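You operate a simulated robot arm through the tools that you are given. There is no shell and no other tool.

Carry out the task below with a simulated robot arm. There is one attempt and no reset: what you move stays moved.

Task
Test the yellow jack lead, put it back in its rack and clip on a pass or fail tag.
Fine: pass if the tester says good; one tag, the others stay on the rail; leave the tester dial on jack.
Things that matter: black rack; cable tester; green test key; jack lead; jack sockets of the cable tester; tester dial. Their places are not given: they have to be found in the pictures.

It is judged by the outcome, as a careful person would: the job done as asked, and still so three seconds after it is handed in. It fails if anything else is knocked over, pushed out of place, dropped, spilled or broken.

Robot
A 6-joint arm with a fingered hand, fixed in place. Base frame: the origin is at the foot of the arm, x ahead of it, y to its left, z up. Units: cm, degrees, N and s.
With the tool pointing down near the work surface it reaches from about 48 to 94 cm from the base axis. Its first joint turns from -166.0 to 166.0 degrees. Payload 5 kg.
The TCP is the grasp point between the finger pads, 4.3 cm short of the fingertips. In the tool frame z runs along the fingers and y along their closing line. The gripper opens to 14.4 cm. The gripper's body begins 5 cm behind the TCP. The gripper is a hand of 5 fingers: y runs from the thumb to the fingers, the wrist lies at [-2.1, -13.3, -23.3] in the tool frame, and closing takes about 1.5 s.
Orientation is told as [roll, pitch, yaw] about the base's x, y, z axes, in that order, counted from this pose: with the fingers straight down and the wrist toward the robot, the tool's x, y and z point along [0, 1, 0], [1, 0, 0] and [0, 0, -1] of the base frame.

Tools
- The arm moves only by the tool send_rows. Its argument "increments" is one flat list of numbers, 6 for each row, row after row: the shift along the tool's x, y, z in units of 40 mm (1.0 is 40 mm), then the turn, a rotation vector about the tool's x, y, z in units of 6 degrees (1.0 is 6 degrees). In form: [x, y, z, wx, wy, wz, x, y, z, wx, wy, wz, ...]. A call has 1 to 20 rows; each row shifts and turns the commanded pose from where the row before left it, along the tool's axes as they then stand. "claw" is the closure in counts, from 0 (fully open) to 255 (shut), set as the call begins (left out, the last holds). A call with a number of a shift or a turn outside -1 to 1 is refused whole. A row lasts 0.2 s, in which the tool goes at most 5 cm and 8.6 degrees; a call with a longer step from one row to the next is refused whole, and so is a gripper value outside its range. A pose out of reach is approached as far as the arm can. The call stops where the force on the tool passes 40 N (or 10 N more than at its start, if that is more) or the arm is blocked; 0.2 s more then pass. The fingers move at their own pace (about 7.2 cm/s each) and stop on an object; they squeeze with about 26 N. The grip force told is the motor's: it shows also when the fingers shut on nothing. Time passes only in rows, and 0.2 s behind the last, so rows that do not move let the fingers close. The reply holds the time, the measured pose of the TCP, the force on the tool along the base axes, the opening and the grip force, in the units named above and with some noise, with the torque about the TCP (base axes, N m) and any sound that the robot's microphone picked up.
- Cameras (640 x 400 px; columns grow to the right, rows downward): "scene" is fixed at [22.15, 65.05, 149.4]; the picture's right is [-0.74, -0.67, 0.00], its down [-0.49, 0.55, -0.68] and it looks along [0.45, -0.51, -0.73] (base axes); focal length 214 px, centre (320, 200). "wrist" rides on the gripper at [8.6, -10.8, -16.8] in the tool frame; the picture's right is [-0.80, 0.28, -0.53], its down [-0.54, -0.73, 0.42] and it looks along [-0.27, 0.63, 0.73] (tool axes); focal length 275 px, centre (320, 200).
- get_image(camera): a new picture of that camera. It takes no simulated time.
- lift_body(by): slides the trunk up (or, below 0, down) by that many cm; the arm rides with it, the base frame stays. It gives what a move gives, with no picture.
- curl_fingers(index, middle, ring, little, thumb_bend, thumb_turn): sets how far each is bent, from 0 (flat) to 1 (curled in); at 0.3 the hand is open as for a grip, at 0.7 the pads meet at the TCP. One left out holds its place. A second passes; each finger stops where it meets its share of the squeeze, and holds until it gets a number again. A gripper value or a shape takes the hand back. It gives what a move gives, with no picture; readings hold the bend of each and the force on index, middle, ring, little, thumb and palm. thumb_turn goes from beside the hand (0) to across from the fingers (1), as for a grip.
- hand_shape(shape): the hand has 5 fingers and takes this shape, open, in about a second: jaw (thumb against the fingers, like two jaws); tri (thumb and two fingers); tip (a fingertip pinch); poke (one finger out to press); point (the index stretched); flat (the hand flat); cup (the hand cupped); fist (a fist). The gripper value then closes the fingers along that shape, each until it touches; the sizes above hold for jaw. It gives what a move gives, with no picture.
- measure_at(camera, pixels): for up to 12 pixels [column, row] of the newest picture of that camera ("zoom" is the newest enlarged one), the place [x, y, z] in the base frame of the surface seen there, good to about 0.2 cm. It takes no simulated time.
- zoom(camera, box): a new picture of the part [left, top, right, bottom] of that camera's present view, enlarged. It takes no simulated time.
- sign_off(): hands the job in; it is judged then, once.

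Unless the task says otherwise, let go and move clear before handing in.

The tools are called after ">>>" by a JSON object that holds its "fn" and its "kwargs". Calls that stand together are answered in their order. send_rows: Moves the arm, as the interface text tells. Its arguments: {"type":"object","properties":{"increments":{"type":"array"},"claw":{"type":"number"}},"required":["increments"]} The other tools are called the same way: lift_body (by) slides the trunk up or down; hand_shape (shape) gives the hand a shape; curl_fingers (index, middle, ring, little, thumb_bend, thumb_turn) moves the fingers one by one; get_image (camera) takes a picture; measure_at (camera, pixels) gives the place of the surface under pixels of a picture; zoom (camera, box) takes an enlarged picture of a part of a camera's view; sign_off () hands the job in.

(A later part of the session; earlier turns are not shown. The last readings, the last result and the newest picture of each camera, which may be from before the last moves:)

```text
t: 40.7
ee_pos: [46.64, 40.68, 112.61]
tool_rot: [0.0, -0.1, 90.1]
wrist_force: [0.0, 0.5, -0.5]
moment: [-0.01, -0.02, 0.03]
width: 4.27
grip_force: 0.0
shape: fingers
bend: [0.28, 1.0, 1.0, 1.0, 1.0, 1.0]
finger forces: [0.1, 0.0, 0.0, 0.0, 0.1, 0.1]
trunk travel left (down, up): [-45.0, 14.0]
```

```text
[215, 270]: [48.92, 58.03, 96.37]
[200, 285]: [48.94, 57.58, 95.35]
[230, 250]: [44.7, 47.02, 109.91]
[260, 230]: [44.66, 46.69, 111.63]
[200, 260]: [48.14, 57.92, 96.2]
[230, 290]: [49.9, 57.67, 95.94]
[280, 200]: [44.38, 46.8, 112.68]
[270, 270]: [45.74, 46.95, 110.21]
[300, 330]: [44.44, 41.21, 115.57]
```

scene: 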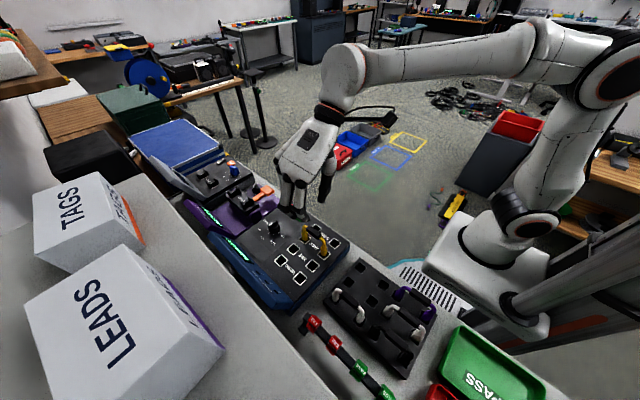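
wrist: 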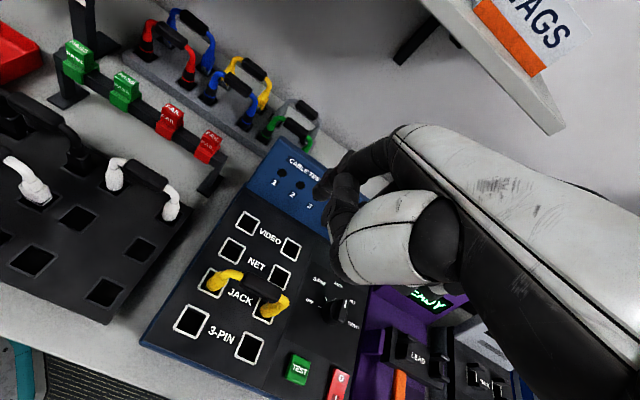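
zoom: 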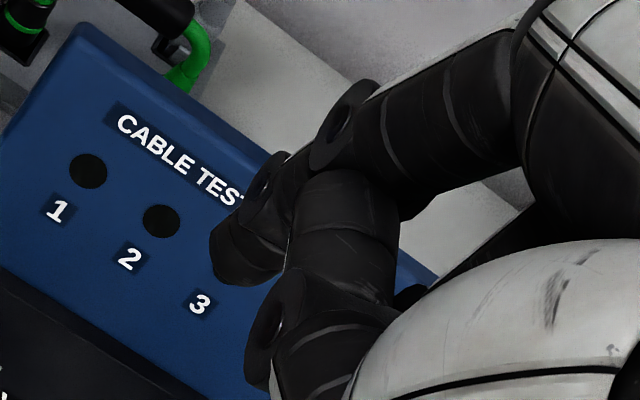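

The index tip sits 1.5 cm to −x, 7.0 cm to +y and 4.3 cm below the TCP. The TEST key centre is near (57.9, 35.5) with top 91.9, so I'll move the TCP over (59.4, 28.5) and look before pressing.

>>> {"fn": "send_rows", "kwargs": {"increments": [-0.64, -0.61, 0, 0, 0, 0, -0.64, -0.61, 0, 0, 0, 0, -0.64, -0.61, 0, 0, 0, 0, -0.64, -0.61, 0, 0, 0, 0, -0.64, -0.61, 0, 0, 0, 0, 0, 0, 0.9, 0, 0, 0, 0, 0, 0.9, 0, 0, 0, 0, 0, 0.9, 0, 0, 0, 0, 0, 0, 0, 0, 0]}}

>>> {"fn": "get_image", "kwargs": {"camera": "wrist"}}

>>> {"fn": "zoom", "kwargs": {"camera": "scene", "box": [250, 160, 340, 240]}}

```text
t: 42.7
ee_pos: [59.45, 28.54, 101.92]
tool_rot: [0.0, 0.0, 90.0]
wrist_force: [0.6, 0.1, -0.9]
moment: [0.0, 0.0, 0.03]
width: 4.27
grip_force: 0.1
shape: fingers
bend: [0.28, 1.0, 1.0, 1.0, 1.0, 1.0]
finger forces: [0.1, 0.1, 0.1, 0.1, 0.0, 0.0]
trunk travel left (down, up): [-45.0, 14.0]
```

```text
taken
```

wrist: 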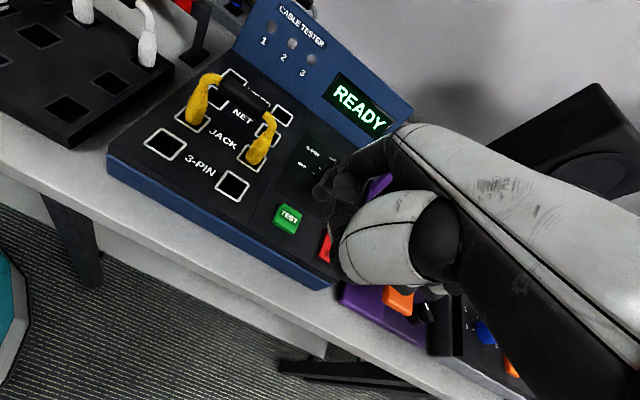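

```text
5.00 times, centred on (295, 200) of scene
```

zoom: 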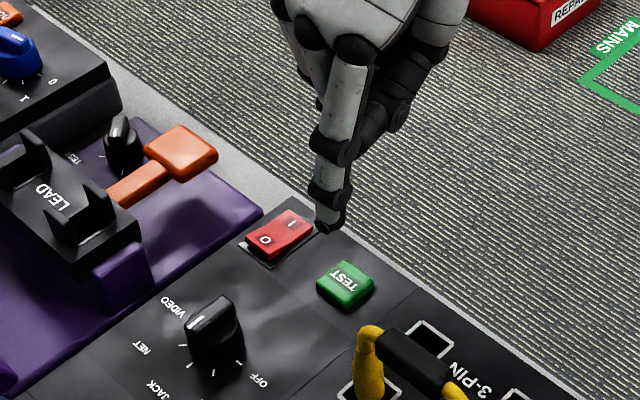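

The view is good: READY, lamps 1–3 and the key are all visible, with the index above the key. I'll check the folded fingers' clearance over the red switch and the tip position.

>>> {"fn": "zoom", "kwargs": {"camera": "wrist", "box": [260, 140, 400, 280]}}

>>> {"fn": "measure_at", "kwargs": {"camera": "zoom", "pixels": [[290, 140], [320, 170], [290, 200], [270, 150], [310, 100], [300, 260], [265, 235], [150, 215], [170, 220], [285, 235]]}}

>>> {"fn": "zoom", "kwargs": {"camera": "scene", "box": [290, 180, 330, 220]}}

>>> {"fn": "measure_at", "kwargs": {"camera": "zoom", "pixels": [[255, 215], [240, 222], [285, 222], [255, 235], [290, 340], [235, 310], [340, 350], [300, 375], [170, 240], [210, 225]]}}

```text
2.86 times, centred on (330, 210) of wrist
```

zoom: 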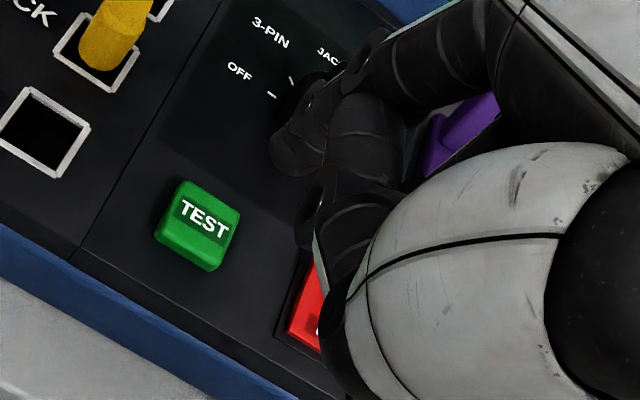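

```text
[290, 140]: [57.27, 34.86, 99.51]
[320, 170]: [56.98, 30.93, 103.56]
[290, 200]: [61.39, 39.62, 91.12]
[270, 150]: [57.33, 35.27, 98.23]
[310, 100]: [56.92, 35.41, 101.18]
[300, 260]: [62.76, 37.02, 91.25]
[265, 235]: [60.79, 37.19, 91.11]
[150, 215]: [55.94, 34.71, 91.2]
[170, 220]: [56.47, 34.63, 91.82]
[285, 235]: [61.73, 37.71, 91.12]
```

```text
10.00 times, centred on (310, 200) of scene
```

zoom: 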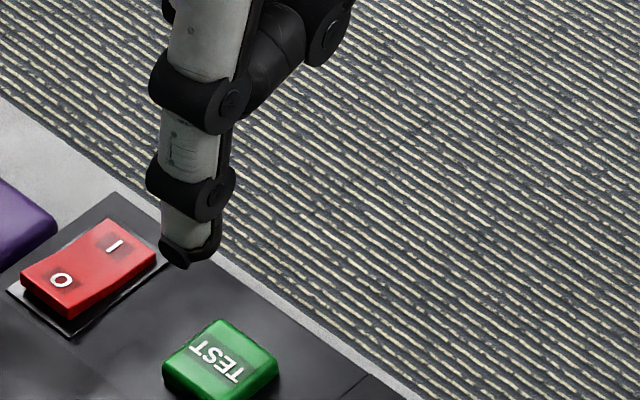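

```text
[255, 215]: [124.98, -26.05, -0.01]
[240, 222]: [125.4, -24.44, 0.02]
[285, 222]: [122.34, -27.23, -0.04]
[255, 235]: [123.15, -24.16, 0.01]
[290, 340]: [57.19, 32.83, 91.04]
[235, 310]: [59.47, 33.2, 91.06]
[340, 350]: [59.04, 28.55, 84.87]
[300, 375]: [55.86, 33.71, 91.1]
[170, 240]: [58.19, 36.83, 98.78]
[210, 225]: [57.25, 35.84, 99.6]
```

>>> {"fn": "zoom", "kwargs": {"camera": "scene", "box": [290, 190, 330, 230]}}

>>> {"fn": "measure_at", "kwargs": {"camera": "zoom", "pixels": [[220, 222], [278, 262], [225, 300], [165, 260], [220, 260], [175, 258], [270, 262], [220, 228]]}}

```text
10.00 times, centred on (310, 210) of scene
```

zoom: 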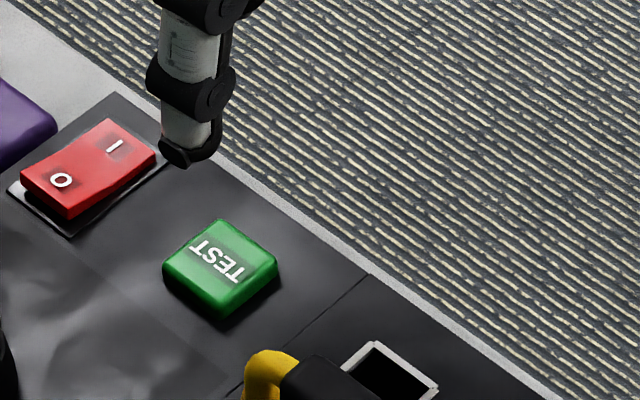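

```text
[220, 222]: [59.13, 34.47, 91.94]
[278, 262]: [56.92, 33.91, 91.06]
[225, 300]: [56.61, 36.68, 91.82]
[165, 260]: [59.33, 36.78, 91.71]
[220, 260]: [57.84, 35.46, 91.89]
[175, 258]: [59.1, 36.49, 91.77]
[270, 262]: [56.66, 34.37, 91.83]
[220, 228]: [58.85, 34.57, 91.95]
```

The key centre is (57.9, 35.55) and the tip is at about (57.9, 35.8). I'll shift slightly, descend to just above the key, then press slowly.

>>> {"fn": "send_rows", "kwargs": {"increments": [0, -0.05, 0.6, 0, 0, 0, 0, 0, 0.6, 0, 0, 0, 0, 0, 0.05, 0, 0, 0, 0, 0, 0.05, 0, 0, 0, 0, 0, 0, 0, 0, 0]}}

>>> {"fn": "zoom", "kwargs": {"camera": "scene", "box": [280, 180, 330, 230]}}

>>> {"fn": "get_image", "kwargs": {"camera": "wrist"}}

```text
t: 43.9
ee_pos: [59.52, 28.28, 96.59]
tool_rot: [0.0, 0.1, 90.1]
wrist_force: [-0.1, 0.1, -0.2]
moment: [0.0, 0.01, 0.0]
width: 4.3
grip_force: 0.1
shape: fingers
bend: [0.28, 1.0, 1.0, 1.0, 1.0, 1.0]
finger forces: [0.1, 0.0, 0.0, 0.0, 0.0, 0.0]
trunk travel left (down, up): [-45.0, 14.0]
```

```text
8.00 times, centred on (305, 205) of scene
```

zoom: 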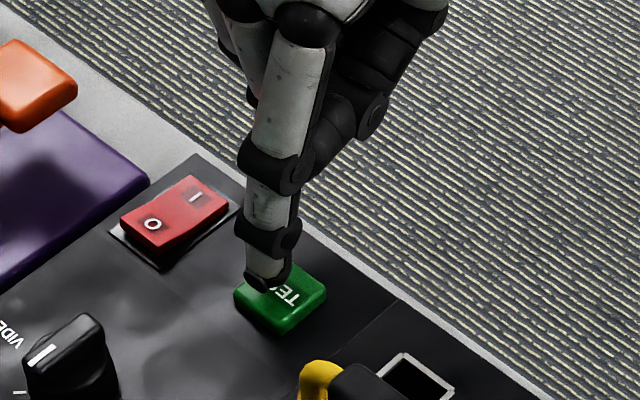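

```text
taken
```

wrist: 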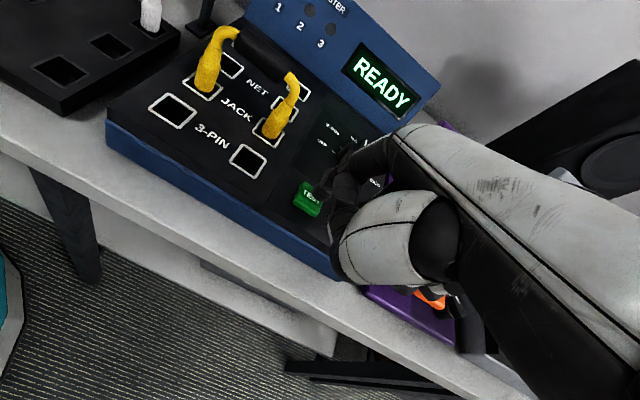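

The tip is just above the key. I'll press slowly.

>>> {"fn": "send_rows", "kwargs": {"increments": [0, 0, 0.05, 0, 0, 0, 0, 0, 0.05, 0, 0, 0, 0, 0, 0.05, 0, 0, 0, 0, 0, 0, 0, 0, 0]}}

>>> {"fn": "get_image", "kwargs": {"camera": "wrist"}}

>>> {"fn": "zoom", "kwargs": {"camera": "scene", "box": [280, 180, 330, 230]}}

```text
t: 44.9
ee_pos: [59.47, 28.19, 96.0]
tool_rot: [0.0, -0.1, 90.0]
wrist_force: [0.3, 0.2, 1.1]
moment: [0.1, 0.01, -0.02]
width: 4.28
grip_force: 0.4
shape: fingers
bend: [0.28, 1.0, 1.0, 1.0, 1.0, 1.0]
finger forces: [1.1, 0.0, 0.1, 0.1, 0.0, 0.0]
trunk travel left (down, up): [-45.0, 14.0]
```

```text
taken
```

wrist: 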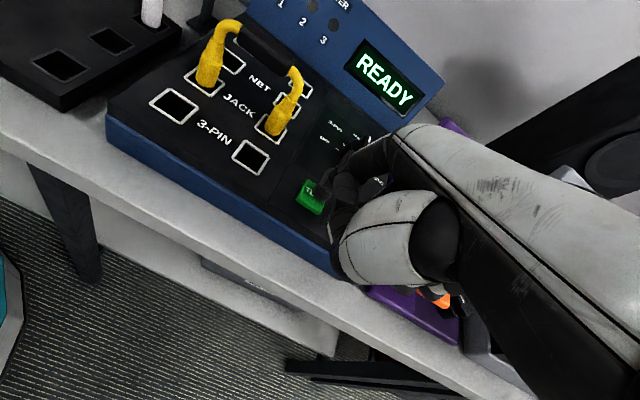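

```text
8.00 times, centred on (305, 205) of scene
```

zoom: 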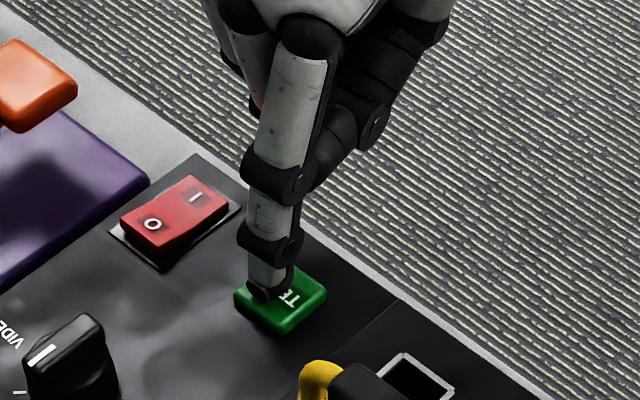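

Contact has begun at about 1 N. I'll press further in small steps.

>>> {"fn": "send_rows", "kwargs": {"increments": [0, 0, 0.04, 0, 0, 0, 0, 0, 0.04, 0, 0, 0, 0, 0, 0, 0, 0, 0]}}

>>> {"fn": "get_image", "kwargs": {"camera": "wrist"}}

```text
t: 45.7
ee_pos: [59.46, 28.22, 95.73]
tool_rot: [0.0, -0.1, 90.0]
wrist_force: [0.0, -2.1, 9.8]
moment: [0.7, 0.16, 0.01]
width: 4.28
grip_force: 4.9
shape: fingers
bend: [0.28, 1.0, 1.0, 1.0, 1.0, 1.0]
finger forces: [9.4, 0.0, 0.0, 0.1, 0.0, 0.1]
trunk travel left (down, up): [-45.0, 14.0]
heard: click
```

```text
taken
```

wrist: 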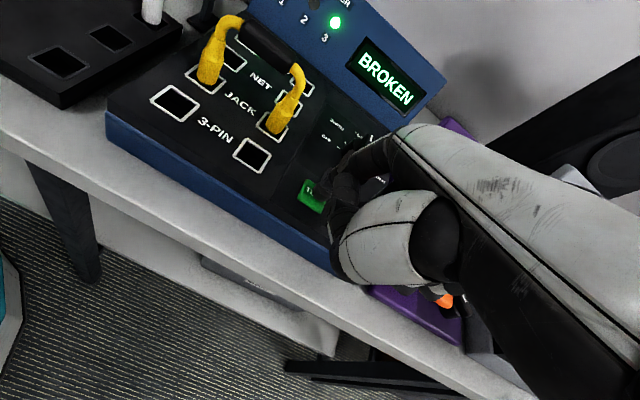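

A click was heard and the display reads BROKEN, with lamp 3 lit at (335,22). I'll let go of the key, rise and read the display and lamps fully.

>>> {"fn": "send_rows", "kwargs": {"increments": [0, 0, -0.1, 0, 0, 0, 0, 0, -0.4, 0, 0, 0, 0, 0, -0.8, 0, 0, 0, 0, 0, -0.8, 0, 0, 0, 0, 0, -0.5, 0, 0, 0, 0, 0, 0, 0, 0, 0]}}

>>> {"fn": "get_image", "kwargs": {"camera": "wrist"}}

>>> {"fn": "zoom", "kwargs": {"camera": "wrist", "box": [140, 0, 420, 200]}}

>>> {"fn": "zoom", "kwargs": {"camera": "scene", "box": [210, 190, 370, 310]}}

```text
t: 47.1
ee_pos: [59.5, 28.04, 105.92]
tool_rot: [0.1, 0.0, 90.2]
wrist_force: [-0.2, 0.3, 0.9]
moment: [-0.01, -0.01, 0.03]
width: 4.28
grip_force: 0.1
shape: fingers
bend: [0.28, 1.0, 1.0, 1.0, 1.0, 1.0]
finger forces: [0.0, 0.0, 0.0, 0.1, 0.0, 0.0]
trunk travel left (down, up): [-45.0, 14.0]
```

```text
taken
```

wrist: 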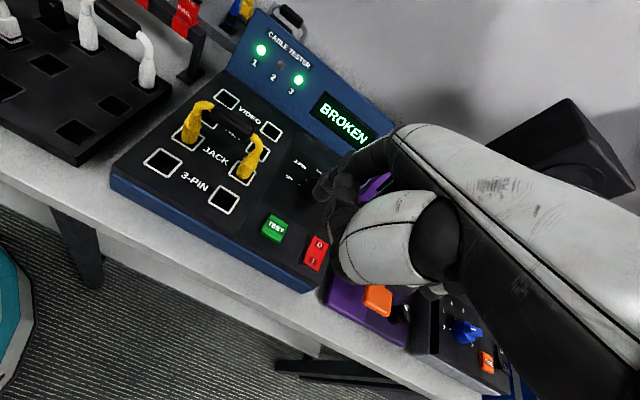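

```text
2.00 times, centred on (280, 100) of wrist
```

zoom: 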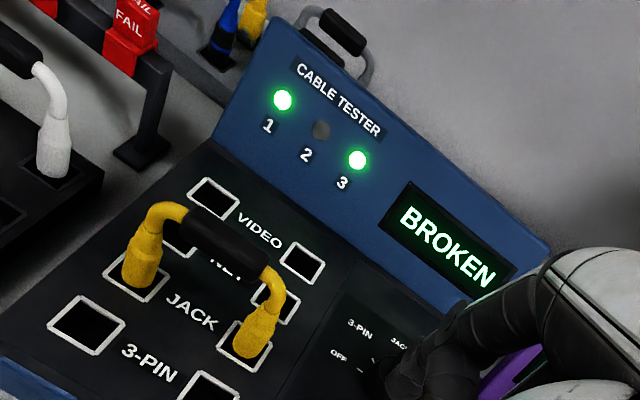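

```text
3.33 times, centred on (290, 250) of scene
```

zoom: 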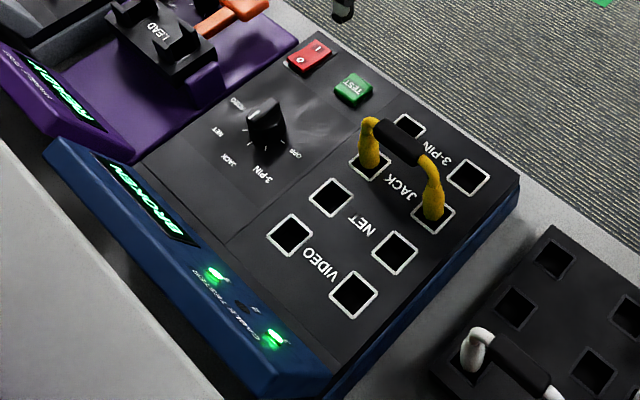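

Lamps 1 and 3 are lit, 2 is dark and the display reads BROKEN, so core 2 is broken and the lead gets a FAIL tag. Now I'll go back above the lead with the three-finger grip.

>>> {"fn": "send_rows", "kwargs": {"increments": [0, 0, -0.75, 0, 0, 0, 0, 0, -0.75, 0, 0, 0, 0.64, 0.63, 0, 0, 0, 0, 0.64, 0.63, 0, 0, 0, 0, 0.64, 0.63, 0, 0, 0, 0, 0.64, 0.63, 0, 0, 0, 0, 0.64, 0.63, 0, 0, 0, 0, 0, 0, 0, 0, 0, 0]}}

>>> {"fn": "hand_shape", "kwargs": {"shape": "tri"}}

>>> {"fn": "send_rows", "kwargs": {"increments": [0, 0, 0, 0, 0, 0, 0, 0, 0, 0, 0, 0, 0, 0, 0, 0, 0, 0, 0, 0, 0, 0, 0, 0, 0, 0, 0, 0, 0, 0], "claw": 170}}

>>> {"fn": "zoom", "kwargs": {"camera": "scene", "box": [270, 180, 370, 270]}}

>>> {"fn": "get_image", "kwargs": {"camera": "wrist"}}

```text
t: 48.9
ee_pos: [46.58, 40.71, 111.81]
tool_rot: [0.0, 0.0, 90.0]
wrist_force: [-0.4, 0.2, 0.4]
moment: [-0.01, -0.07, 0.01]
width: 4.27
grip_force: 0.0
shape: fingers
bend: [0.28, 1.0, 1.0, 1.0, 1.0, 1.0]
finger forces: [0.0, 0.0, 0.1, 0.1, 0.1, 0.0]
trunk travel left (down, up): [-45.0, 14.0]
```

```text
t: 49.8
ee_pos: [46.66, 40.86, 111.76]
tool_rot: [0.0, -0.1, 90.1]
wrist_force: [0.8, -0.4, 0.4]
moment: [0.0, 0.01, 0.02]
width: 14.34
grip_force: 0.1
shape: tri
bend: [0.3, 0.3, 0.99, 0.99, 0.3, 0.98]
finger forces: [0.1, 0.1, 0.1, 0.0, 0.0, 0.0]
trunk travel left (down, up): [-45.0, 14.0]
```

```text
t: 51.0
ee_pos: [46.64, 40.81, 111.82]
tool_rot: [0.0, 0.1, 90.1]
wrist_force: [-0.5, 0.5, 0.3]
moment: [0.0, 0.04, 0.01]
width: 4.84
grip_force: 0.0
shape: tri
bend: [0.74, 0.52, 0.99, 0.99, 0.73, 1.0]
finger forces: [0.1, 0.0, 0.0, 0.1, 0.0, 0.0]
trunk travel left (down, up): [-45.0, 14.0]
```

```text
4.44 times, centred on (320, 225) of scene
```

zoom: 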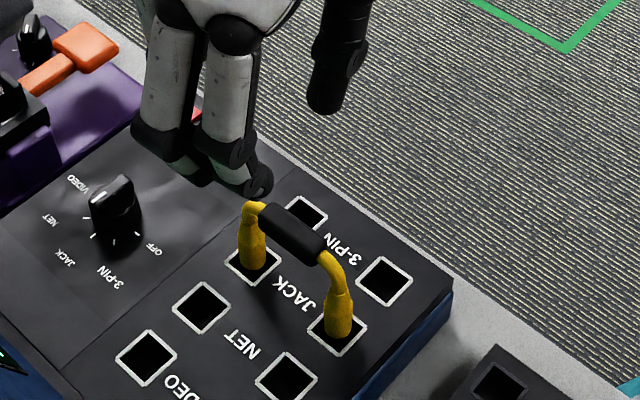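

```text
taken
```

wrist: 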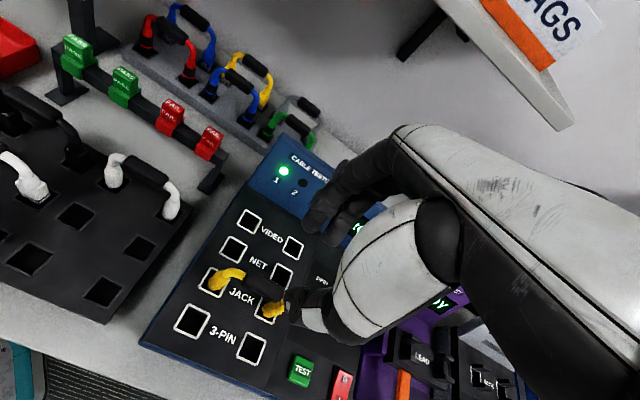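

>>> {"fn": "zoom", "kwargs": {"camera": "scene", "box": [310, 210, 360, 260]}}

>>> {"fn": "measure_at", "kwargs": {"camera": "zoom", "pixels": [[160, 140], [190, 160], [215, 185], [180, 175], [200, 150], [250, 195], [235, 225], [185, 150], [170, 170]]}}

```text
8.00 times, centred on (335, 235) of scene
```

zoom: 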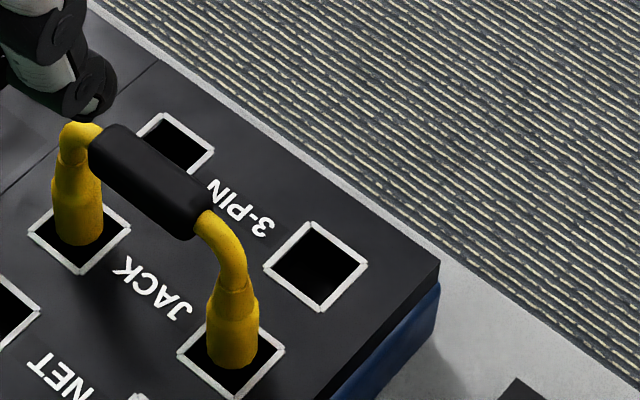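

```text
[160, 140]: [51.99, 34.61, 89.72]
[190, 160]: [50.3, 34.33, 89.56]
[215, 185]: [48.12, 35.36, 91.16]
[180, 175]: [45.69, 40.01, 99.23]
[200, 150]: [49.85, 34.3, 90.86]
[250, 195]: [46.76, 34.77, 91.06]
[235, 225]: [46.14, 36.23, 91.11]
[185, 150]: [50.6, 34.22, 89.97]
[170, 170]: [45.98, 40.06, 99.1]
```

>>> {"fn": "measure_at", "kwargs": {"camera": "zoom", "pixels": [[150, 165], [145, 180], [135, 190], [110, 145], [190, 205], [125, 135], [195, 190], [155, 155], [160, 210], [180, 230], [95, 150], [140, 135]]}}

```text
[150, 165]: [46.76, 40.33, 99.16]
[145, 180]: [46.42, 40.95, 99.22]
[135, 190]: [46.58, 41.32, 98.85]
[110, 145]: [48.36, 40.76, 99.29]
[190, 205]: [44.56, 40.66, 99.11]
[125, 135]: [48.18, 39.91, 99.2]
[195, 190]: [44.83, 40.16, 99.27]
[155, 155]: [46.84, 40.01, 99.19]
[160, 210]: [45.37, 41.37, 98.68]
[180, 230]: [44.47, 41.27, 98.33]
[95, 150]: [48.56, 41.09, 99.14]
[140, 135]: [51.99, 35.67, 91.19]
```

The handle is centred at (46.5, 40.6) with its top at 99.2. I'll descend to the same grip height and close.

>>> {"fn": "send_rows", "kwargs": {"increments": [0, -0.035, 0.8, 0, 0, 0, 0, 0, 0.8, 0, 0, 0, 0, 0, 0.7, 0, 0, 0, 0, 0, 0.47, 0, 0, 0, 0, 0, 0, 0, 0, 0]}}

>>> {"fn": "zoom", "kwargs": {"camera": "wrist", "box": [160, 140, 400, 380]}}

>>> {"fn": "send_rows", "kwargs": {"increments": [0, 0, 0, 0, 0, 0, 0, 0, 0, 0, 0, 0, 0, 0, 0, 0, 0, 0, 0, 0, 0, 0, 0, 0, 0, 0, 0, 0, 0, 0, 0, 0, 0, 0, 0, 0], "claw": 255}}

>>> {"fn": "zoom", "kwargs": {"camera": "wrist", "box": [160, 140, 400, 380]}}

```text
t: 52.2
ee_pos: [46.67, 40.68, 100.85]
tool_rot: [0.0, 0.0, 90.2]
wrist_force: [0.0, 0.1, -0.2]
moment: [0.0, 0.0, 0.01]
width: 4.84
grip_force: 0.2
shape: tri
bend: [0.74, 0.52, 0.99, 0.99, 0.73, 1.0]
finger forces: [0.0, 0.1, 0.0, 0.0, 0.1, 0.0]
trunk travel left (down, up): [-45.0, 14.0]
```

```text
1.67 times, centred on (280, 260) of wrist
```

zoom: 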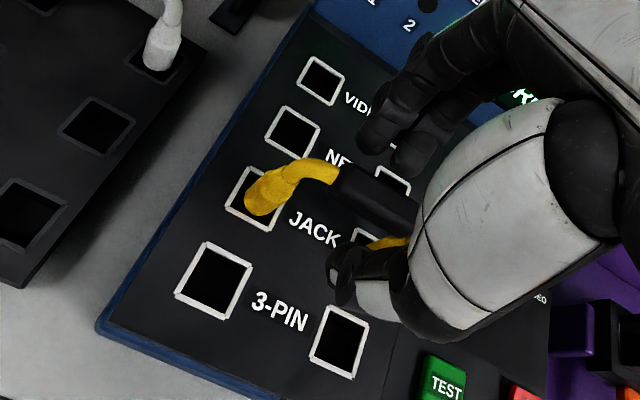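

```text
t: 53.6
ee_pos: [46.84, 40.61, 100.84]
tool_rot: [0.1, 0.0, 90.0]
wrist_force: [0.4, -0.5, 0.2]
moment: [0.02, 0.03, -0.02]
width: 1.22
grip_force: 26.0
shape: tri
bend: [0.72, 0.65, 1.0, 1.0, 0.73, 1.0]
finger forces: [11.9, 11.4, 0.1, 0.0, 23.3, 0.0]
trunk travel left (down, up): [-45.0, 14.0]
```

```text
1.67 times, centred on (280, 260) of wrist
```

zoom: 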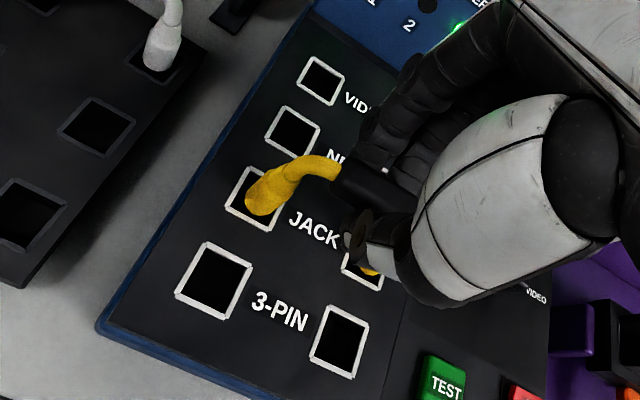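

Gripped again with the same forces. I'll lift it straight up, carry it back over its rack sockets and check alignment.

>>> {"fn": "send_rows", "kwargs": {"increments": [0, 0, -0.15, 0, 0, 0, 0, 0, -0.15, 0, 0, 0, 0, 0, -0.2, 0, 0, 0, 0, 0, -0.4, 0, 0, 0, 0, 0, -0.45, 0, 0, 0, 0.75, -0.2292, 0, 0, 0, 0, 0.75, -0.2292, 0, 0, 0, 0, 0.75, -0.2292, 0, 0, 0, 0, 0.75, -0.2292, 0, 0, 0, 0, 0.75, -0.2292, 0, 0, 0, 0, 0.75, -0.2292, 0, 0, 0, 0, 0, 0, 0.9, 0, 0, 0, 0, 0, 0, 0, 0, 0]}}

>>> {"fn": "zoom", "kwargs": {"camera": "scene", "box": [345, 235, 395, 285]}}

>>> {"fn": "measure_at", "kwargs": {"camera": "zoom", "pixels": [[320, 200], [340, 250], [330, 230], [350, 270], [300, 150], [320, 300]]}}

>>> {"fn": "zoom", "kwargs": {"camera": "wrist", "box": [190, 200, 320, 320]}}

```text
t: 56.4
ee_pos: [28.83, 35.36, 102.73]
tool_rot: [0.0, 0.0, 90.0]
wrist_force: [0.5, 0.4, -1.2]
moment: [-0.03, 0.04, 0.0]
width: 1.22
grip_force: 25.8
shape: tri
bend: [0.72, 0.65, 1.0, 1.0, 0.73, 1.0]
finger forces: [11.9, 11.5, 0.0, 0.0, 23.4, 0.1]
trunk travel left (down, up): [-45.0, 14.0]
```

```text
8.00 times, centred on (370, 260) of scene
```

zoom: 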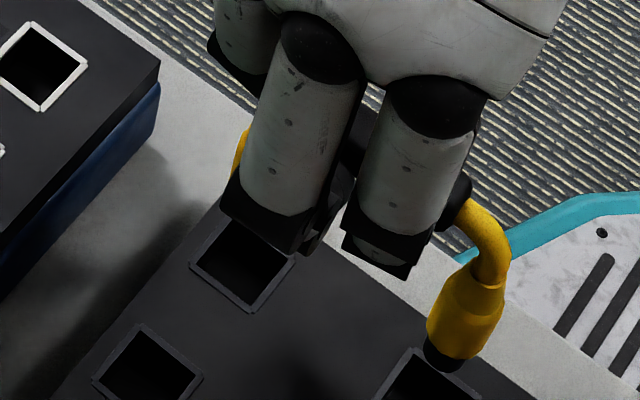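

```text
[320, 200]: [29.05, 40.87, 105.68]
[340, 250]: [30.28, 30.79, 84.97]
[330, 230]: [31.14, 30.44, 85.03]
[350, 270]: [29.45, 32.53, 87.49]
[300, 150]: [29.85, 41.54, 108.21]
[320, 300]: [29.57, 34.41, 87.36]
```

```text
3.33 times, centred on (255, 260) of wrist
```

zoom: 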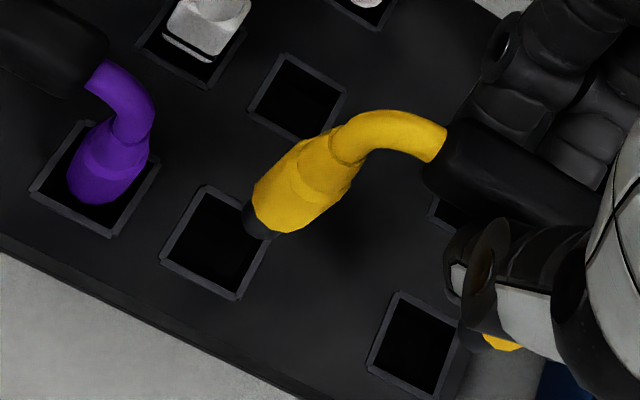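

>>> {"fn": "measure_at", "kwargs": {"camera": "zoom", "pixels": [[252, 222], [265, 236], [247, 212], [290, 190], [465, 335], [490, 350], [162, 260], [204, 187], [238, 297], [367, 362], [400, 293], [435, 395]]}}

>>> {"fn": "zoom", "kwargs": {"camera": "scene", "box": [360, 255, 420, 305]}}

```text
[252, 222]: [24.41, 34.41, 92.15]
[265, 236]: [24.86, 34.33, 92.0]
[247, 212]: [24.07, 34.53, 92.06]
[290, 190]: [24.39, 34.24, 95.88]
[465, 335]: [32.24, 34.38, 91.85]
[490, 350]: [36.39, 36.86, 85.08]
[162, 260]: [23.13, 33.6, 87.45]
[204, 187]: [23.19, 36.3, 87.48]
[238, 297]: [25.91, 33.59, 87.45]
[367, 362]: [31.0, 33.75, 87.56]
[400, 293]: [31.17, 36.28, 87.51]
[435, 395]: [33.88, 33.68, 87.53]
```

```text
8.00 times, centred on (390, 280) of scene
```

zoom: 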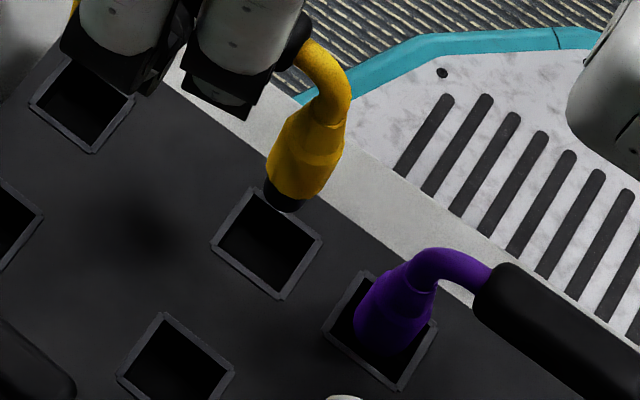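

>>> {"fn": "measure_at", "kwargs": {"camera": "zoom", "pixels": [[283, 202], [268, 198], [298, 205], [270, 165], [320, 165], [253, 190], [319, 240], [278, 298], [213, 240]]}}

```text
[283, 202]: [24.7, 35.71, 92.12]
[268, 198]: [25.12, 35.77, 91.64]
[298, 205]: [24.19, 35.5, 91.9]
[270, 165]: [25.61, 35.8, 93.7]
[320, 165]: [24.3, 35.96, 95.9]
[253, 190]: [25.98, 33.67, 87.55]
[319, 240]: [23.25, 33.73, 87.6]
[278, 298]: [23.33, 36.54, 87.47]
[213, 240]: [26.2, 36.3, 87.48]
```

The plug axis is (24.65, 35.05) and the socket centre (24.65, 35.0), so it's aligned. I'll lower most of the way, then slowly to seat.

>>> {"fn": "send_rows", "kwargs": {"increments": [0, 0, 0.4, 0, 0, 0, 0, 0, 0.4, 0, 0, 0, 0, 0, 0.2, 0, 0, 0, 0, 0, 0.15, 0, 0, 0, 0, 0, 0.08, 0, 0, 0, 0, 0, 0, 0, 0, 0]}}

>>> {"fn": "send_rows", "kwargs": {"increments": [0, 0, 0.05, 0, 0, 0, 0, 0, 0.05, 0, 0, 0, 0, 0, 0.03, 0, 0, 0, 0, 0, 0, 0, 0, 0]}}

>>> {"fn": "zoom", "kwargs": {"camera": "scene", "box": [345, 235, 405, 295]}}

>>> {"fn": "zoom", "kwargs": {"camera": "wrist", "box": [160, 180, 340, 340]}}

```text
t: 57.8
ee_pos: [28.74, 35.16, 97.66]
tool_rot: [0.0, 0.0, 90.1]
wrist_force: [-0.1, 0.4, -0.9]
moment: [-0.01, 0.0, 0.0]
width: 1.21
grip_force: 26.2
shape: tri
bend: [0.72, 0.65, 1.0, 1.0, 0.73, 1.0]
finger forces: [11.9, 11.5, 0.1, 0.0, 23.4, 0.0]
trunk travel left (down, up): [-45.0, 14.0]
```

```text
t: 58.8
ee_pos: [28.64, 35.2, 97.3]
tool_rot: [0.0, 0.0, 90.1]
wrist_force: [0.5, 0.3, -0.5]
moment: [0.03, 0.02, -0.01]
width: 1.2
grip_force: 25.8
shape: tri
bend: [0.72, 0.65, 1.0, 1.0, 0.73, 1.0]
finger forces: [12.0, 11.4, 0.1, 0.1, 23.4, 0.0]
trunk travel left (down, up): [-45.0, 14.0]
```

```text
6.67 times, centred on (375, 265) of scene
```

zoom: 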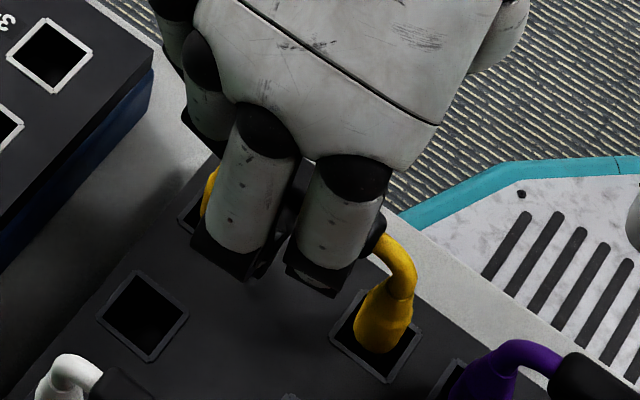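

```text
2.50 times, centred on (250, 260) of wrist
```

zoom: 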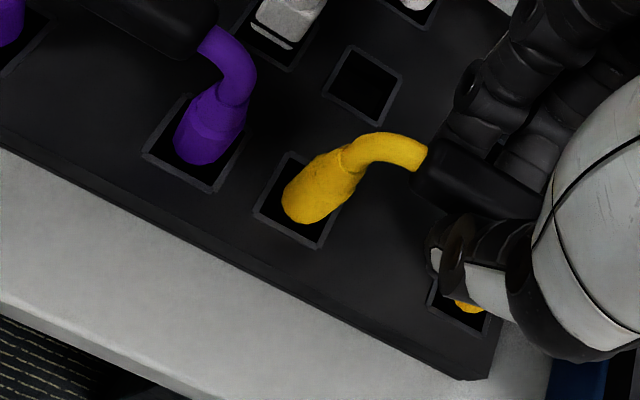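

Both plugs are in the sockets with no contact force yet. I'll lower a little more until it seats.

>>> {"fn": "send_rows", "kwargs": {"increments": [0, 0, 0.03, 0, 0, 0, 0, 0, 0.03, 0, 0, 0, 0, 0, 0, 0, 0, 0]}}

```text
t: 59.6
ee_pos: [28.75, 35.23, 97.03]
tool_rot: [0.0, -0.1, 90.0]
wrist_force: [0.6, -0.1, 6.6]
moment: [-0.01, 0.02, -0.03]
width: 1.24
grip_force: 26.3
shape: tri
bend: [0.72, 0.65, 1.0, 1.0, 0.73, 1.0]
finger forces: [12.7, 12.1, 0.0, 0.0, 25.2, 0.1]
trunk travel left (down, up): [-45.0, 14.0]
```

It's touching bottom at 6.6 N. I'll press slightly more, release and rise.

>>> {"fn": "send_rows", "kwargs": {"increments": [0, 0, 0.025, 0, 0, 0, 0, 0, 0, 0, 0, 0]}}

>>> {"fn": "send_rows", "kwargs": {"increments": [0, 0, 0, 0, 0, 0, 0, 0, 0, 0, 0, 0, 0, 0, 0, 0, 0, 0, 0, 0, 0, 0, 0, 0, 0, 0, 0, 0, 0, 0], "claw": 170}}

>>> {"fn": "send_rows", "kwargs": {"increments": [0, 0, -0.4, 0, 0, 0, 0, 0, -0.8, 0, 0, 0, 0, 0, -0.9, 0, 0, 0, 0, 0, -0.9, 0, 0, 0, 0, 0, -0.9, 0, 0, 0, 0, 0, 0, 0, 0, 0]}}

>>> {"fn": "get_image", "kwargs": {"camera": "wrist"}}

>>> {"fn": "zoom", "kwargs": {"camera": "scene", "box": [280, 240, 430, 350]}}

```text
t: 60.2
ee_pos: [28.73, 35.16, 97.0]
tool_rot: [0.0, -0.1, 90.1]
wrist_force: [1.5, -1.9, 15.7]
moment: [-0.07, 0.01, -0.01]
width: 1.28
grip_force: 26.3
shape: tri
bend: [0.72, 0.65, 1.0, 1.0, 0.73, 1.0]
finger forces: [13.5, 12.8, 0.1, 0.0, 28.1, 0.0]
trunk travel left (down, up): [-45.0, 14.0]
```

```text
t: 61.4
ee_pos: [28.62, 35.23, 96.95]
tool_rot: [-0.1, -0.1, 90.1]
wrist_force: [0.4, 0.6, -0.3]
moment: [0.03, 0.03, -0.02]
width: 4.75
grip_force: 0.0
shape: tri
bend: [0.74, 0.52, 0.99, 0.99, 0.74, 1.0]
finger forces: [0.0, 0.0, 0.0, 0.1, 0.0, 0.0]
trunk travel left (down, up): [-45.0, 14.0]
```

```text
t: 62.8
ee_pos: [28.42, 35.31, 112.55]
tool_rot: [0.0, 0.0, 89.9]
wrist_force: [-1.2, 0.1, -0.3]
moment: [0.02, 0.0, 0.0]
width: 4.75
grip_force: 0.1
shape: tri
bend: [0.74, 0.52, 0.99, 0.99, 0.74, 1.0]
finger forces: [0.0, 0.0, 0.1, 0.0, 0.1, 0.0]
trunk travel left (down, up): [-45.0, 14.0]
```

```text
taken
```

wrist: 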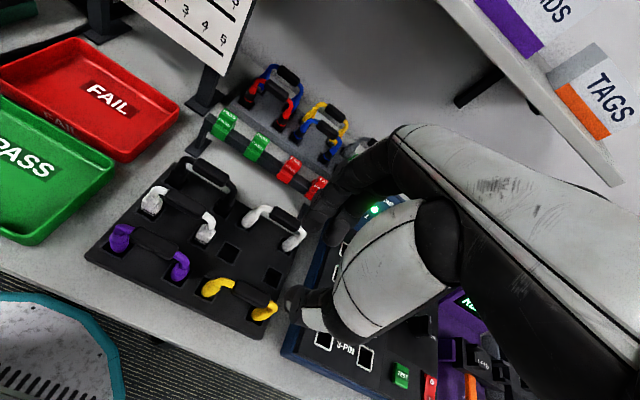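

```text
3.64 times, centred on (355, 295) of scene
```

zoom: 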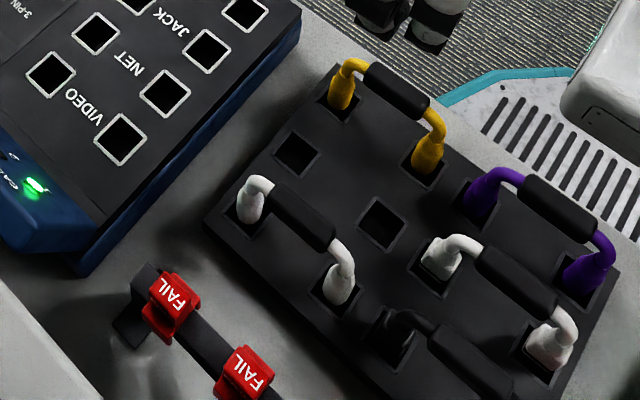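

The yellow lead is back in its own sockets. Now for the FAIL tag, so I'll take a close look at the tag shape.

>>> {"fn": "zoom", "kwargs": {"camera": "wrist", "box": [270, 140, 340, 205]}}

>>> {"fn": "zoom", "kwargs": {"camera": "scene", "box": [300, 305, 370, 365]}}

```text
6.15 times, centred on (305, 172) of wrist
```

zoom: 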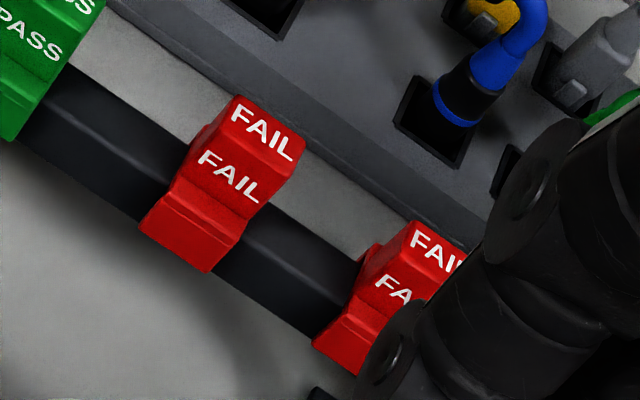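

```text
6.67 times, centred on (335, 335) of scene
```

zoom: 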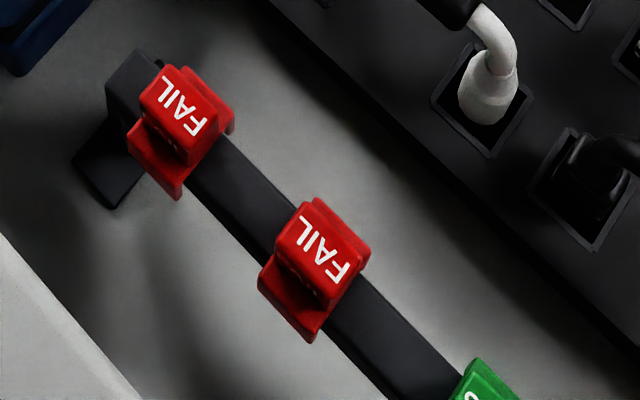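

>>> {"fn": "measure_at", "kwargs": {"camera": "zoom", "pixels": [[302, 214], [360, 262], [330, 290], [282, 245], [315, 250], [345, 235], [312, 203], [366, 256], [265, 285], [308, 335], [290, 290], [320, 305]]}}

>>> {"fn": "zoom", "kwargs": {"camera": "wrist", "box": [270, 140, 340, 205]}}

>>> {"fn": "measure_at", "kwargs": {"camera": "zoom", "pixels": [[225, 180], [240, 205], [190, 235], [265, 140], [235, 100], [300, 145], [285, 165], [215, 130], [200, 165], [250, 205], [150, 210], [215, 265]]}}

```text
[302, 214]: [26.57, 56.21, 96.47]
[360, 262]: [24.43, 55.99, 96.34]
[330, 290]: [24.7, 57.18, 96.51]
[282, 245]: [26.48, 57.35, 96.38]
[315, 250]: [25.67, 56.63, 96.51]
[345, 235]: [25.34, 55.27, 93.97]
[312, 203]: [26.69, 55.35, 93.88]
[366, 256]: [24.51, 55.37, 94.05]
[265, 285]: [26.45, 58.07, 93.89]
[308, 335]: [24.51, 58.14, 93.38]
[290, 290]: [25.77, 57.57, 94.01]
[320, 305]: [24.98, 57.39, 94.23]
```

```text
6.15 times, centred on (305, 172) of wrist
```

zoom: 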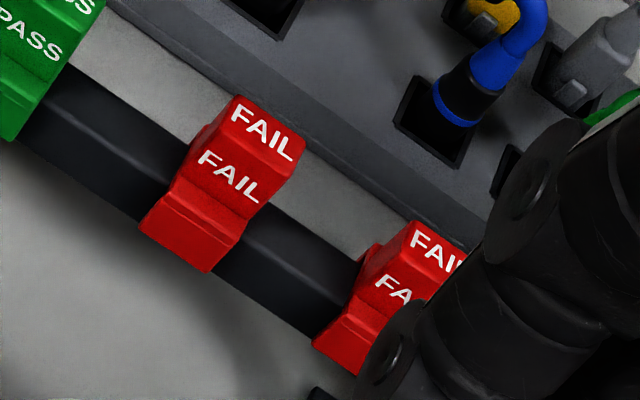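

```text
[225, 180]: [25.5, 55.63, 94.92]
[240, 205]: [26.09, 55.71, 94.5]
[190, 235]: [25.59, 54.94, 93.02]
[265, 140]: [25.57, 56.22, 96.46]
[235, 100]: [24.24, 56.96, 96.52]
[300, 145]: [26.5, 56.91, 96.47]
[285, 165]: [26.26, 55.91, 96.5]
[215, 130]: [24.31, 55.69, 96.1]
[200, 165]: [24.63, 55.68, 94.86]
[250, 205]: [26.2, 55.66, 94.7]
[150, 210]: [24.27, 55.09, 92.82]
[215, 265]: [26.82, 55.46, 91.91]
```

The tag's block spans x 24.3–26.65, y 55.65–57.4 and z 94.2–96.5. Before going there I'll measure the shelf edge and the grey-rack leads behind it for clearance.

>>> {"fn": "get_image", "kwargs": {"camera": "scene"}}

>>> {"fn": "measure_at", "kwargs": {"camera": "scene", "pixels": [[325, 390], [290, 345], [250, 300], [215, 262], [180, 220], [300, 370], [320, 360], [330, 380], [240, 330], [200, 380]]}}

>>> {"fn": "measure_at", "kwargs": {"camera": "wrist", "pixels": [[290, 75], [330, 108], [345, 128], [325, 125], [270, 85], [300, 120], [465, 35], [530, 95], [600, 165], [490, 60], [360, 145], [250, 100]]}}

```text
taken
```

scene: 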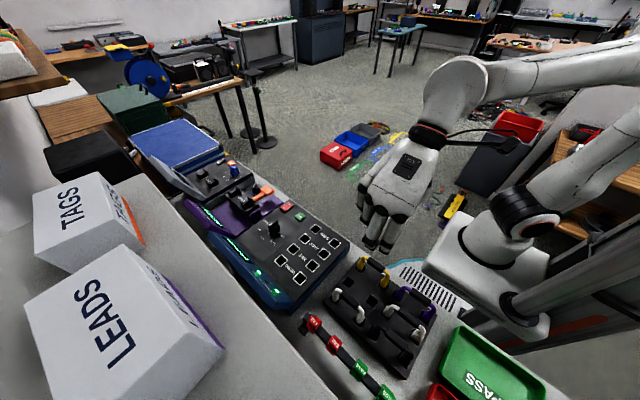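

```text
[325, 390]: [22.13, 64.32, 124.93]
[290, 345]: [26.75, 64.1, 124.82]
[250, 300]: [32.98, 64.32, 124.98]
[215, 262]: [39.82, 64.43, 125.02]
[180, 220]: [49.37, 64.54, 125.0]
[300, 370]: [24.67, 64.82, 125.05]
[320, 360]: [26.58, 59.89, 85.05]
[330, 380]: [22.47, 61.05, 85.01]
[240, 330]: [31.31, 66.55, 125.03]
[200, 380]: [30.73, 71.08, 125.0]
```

```text
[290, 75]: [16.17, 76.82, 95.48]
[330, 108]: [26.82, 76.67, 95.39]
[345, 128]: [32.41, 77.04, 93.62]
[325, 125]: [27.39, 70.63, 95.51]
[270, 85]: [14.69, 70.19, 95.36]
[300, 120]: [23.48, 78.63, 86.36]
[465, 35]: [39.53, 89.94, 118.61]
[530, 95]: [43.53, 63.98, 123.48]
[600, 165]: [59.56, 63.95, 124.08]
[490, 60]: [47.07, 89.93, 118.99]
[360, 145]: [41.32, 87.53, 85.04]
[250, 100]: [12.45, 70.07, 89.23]
```

The shelf edge is at y≈64 and z 123.5–125, so I must stay low near the tags. I'll come down to z≈103.5 here first and then move across to the x≈25.4 FAIL tag.

>>> {"fn": "send_rows", "kwargs": {"increments": [0, 0, 0.75, 0, 0, 0, 0, 0, 0.75, 0, 0, 0, 0, 0, 0.75, 0, 0, 0, 0.125, 0.883, 0, 0, 0, 0, 0.125, 0.883, 0, 0, 0, 0, 0.125, 0.883, 0, 0, 0, 0, 0.125, 0.883, 0, 0, 0, 0, 0.125, 0.883, 0, 0, 0, 0, 0.125, 0.883, 0, 0, 0, 0, 0, 0, 0, 0, 0, 0]}}

>>> {"fn": "get_image", "kwargs": {"camera": "scene"}}

>>> {"fn": "get_image", "kwargs": {"camera": "wrist"}}

```text
t: 65.0
ee_pos: [25.8, 56.31, 103.55]
tool_rot: [0.0, 0.1, 90.1]
wrist_force: [-0.3, 1.4, -0.4]
moment: [-0.03, -0.03, 0.01]
width: 4.74
grip_force: 0.1
shape: tri
bend: [0.74, 0.52, 0.99, 0.99, 0.74, 1.0]
finger forces: [0.1, 0.0, 0.1, 0.0, 0.0, 0.0]
trunk travel left (down, up): [-45.0, 14.0]
```

```text
taken
```

scene: 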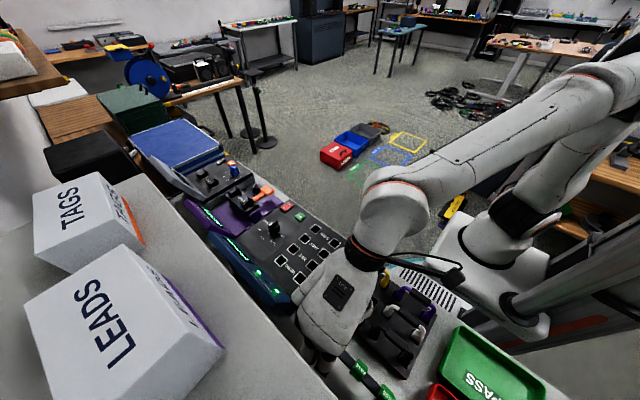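

```text
taken
```

wrist: 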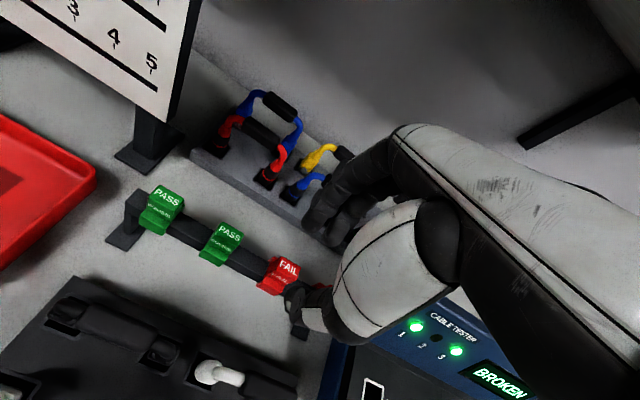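

>>> {"fn": "zoom", "kwargs": {"camera": "wrist", "box": [240, 170, 380, 340]}}

>>> {"fn": "measure_at", "kwargs": {"camera": "zoom", "pixels": [[235, 210], [215, 215], [260, 235], [195, 240], [285, 120], [300, 150], [270, 130], [285, 310], [250, 290]]}}

>>> {"fn": "zoom", "kwargs": {"camera": "scene", "box": [280, 290, 400, 400]}}

```text
2.35 times, centred on (310, 255) of wrist
```

zoom: 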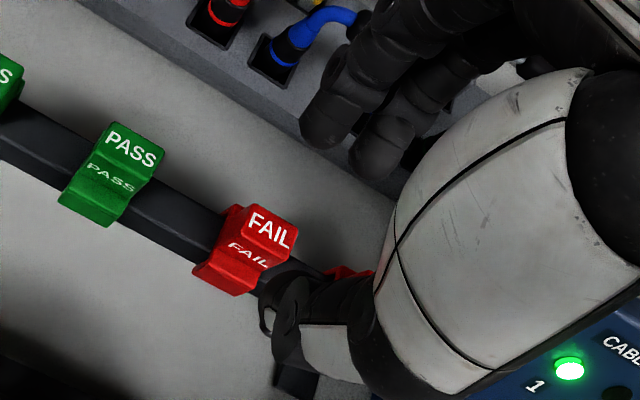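

```text
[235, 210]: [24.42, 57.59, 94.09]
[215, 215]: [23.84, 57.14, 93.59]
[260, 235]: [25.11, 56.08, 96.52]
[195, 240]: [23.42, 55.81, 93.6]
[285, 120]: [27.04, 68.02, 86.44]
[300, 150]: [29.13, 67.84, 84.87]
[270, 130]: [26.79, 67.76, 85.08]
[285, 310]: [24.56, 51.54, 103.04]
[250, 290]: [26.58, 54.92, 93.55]
```

```text
3.64 times, centred on (340, 345) of scene
```

zoom: 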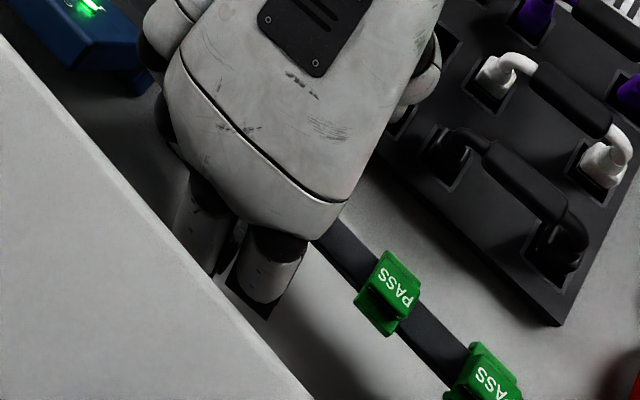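

The FAIL tag is just beneath, and its neighbours are clear. I'll make a small centring shift, descend to z≈97.8 and check before closing.

>>> {"fn": "send_rows", "kwargs": {"increments": [0.06, 0.035, 0.5, 0, 0, 0, 0, 0, 0.5, 0, 0, 0, 0, 0, 0.44, 0, 0, 0, 0, 0, 0, 0, 0, 0]}}

>>> {"fn": "zoom", "kwargs": {"camera": "wrist", "box": [240, 170, 380, 340]}}

>>> {"fn": "zoom", "kwargs": {"camera": "scene", "box": [280, 290, 400, 400]}}

```text
t: 66.0
ee_pos: [25.4, 56.42, 97.89]
tool_rot: [-0.1, 0.0, 90.0]
wrist_force: [0.1, 0.1, -0.6]
moment: [0.0, 0.01, -0.01]
width: 4.77
grip_force: 0.0
shape: tri
bend: [0.74, 0.52, 0.99, 0.99, 0.74, 1.0]
finger forces: [0.1, 0.1, 0.0, 0.0, 0.1, 0.1]
trunk travel left (down, up): [-45.0, 14.0]
```

```text
2.35 times, centred on (310, 255) of wrist
```

zoom: 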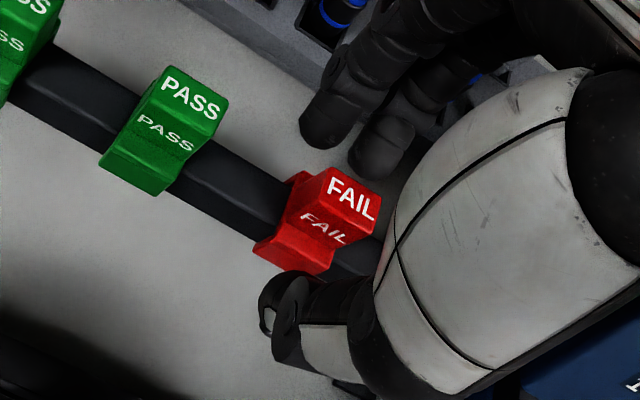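

```text
3.64 times, centred on (340, 345) of scene
```

zoom: 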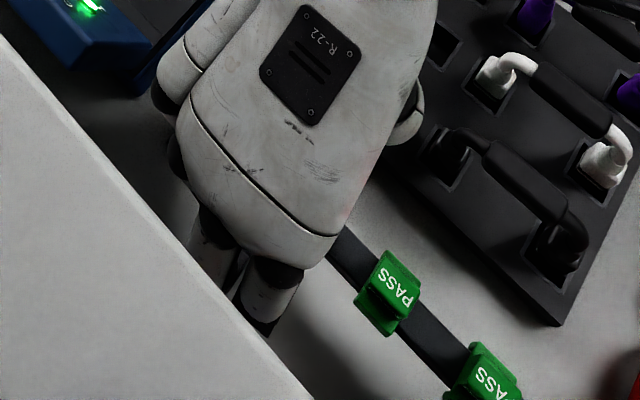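

The tag's block sits between the thumb and both fingers. I'll close on it.

>>> {"fn": "send_rows", "kwargs": {"increments": [0, 0, 0, 0, 0, 0, 0, 0, 0, 0, 0, 0, 0, 0, 0, 0, 0, 0, 0, 0, 0, 0, 0, 0, 0, 0, 0, 0, 0, 0, 0, 0, 0, 0, 0, 0], "claw": 255}}

>>> {"fn": "zoom", "kwargs": {"camera": "wrist", "box": [240, 170, 380, 340]}}

```text
t: 67.4
ee_pos: [25.57, 56.47, 97.91]
tool_rot: [0.0, -0.2, 89.9]
wrist_force: [0.6, 2.8, 15.5]
moment: [0.18, -0.04, -0.02]
width: 1.95
grip_force: 26.0
shape: tri
bend: [0.73, 0.62, 1.0, 1.0, 0.76, 1.0]
finger forces: [13.1, 14.8, 0.1, 0.1, 26.1, 0.0]
trunk travel left (down, up): [-45.0, 14.0]
```

```text
2.35 times, centred on (310, 255) of wrist
```

zoom: 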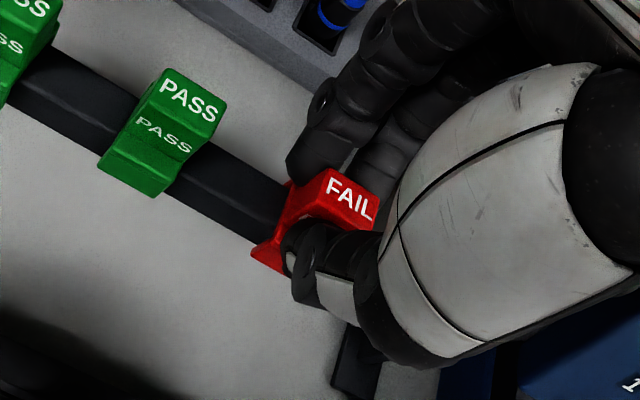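

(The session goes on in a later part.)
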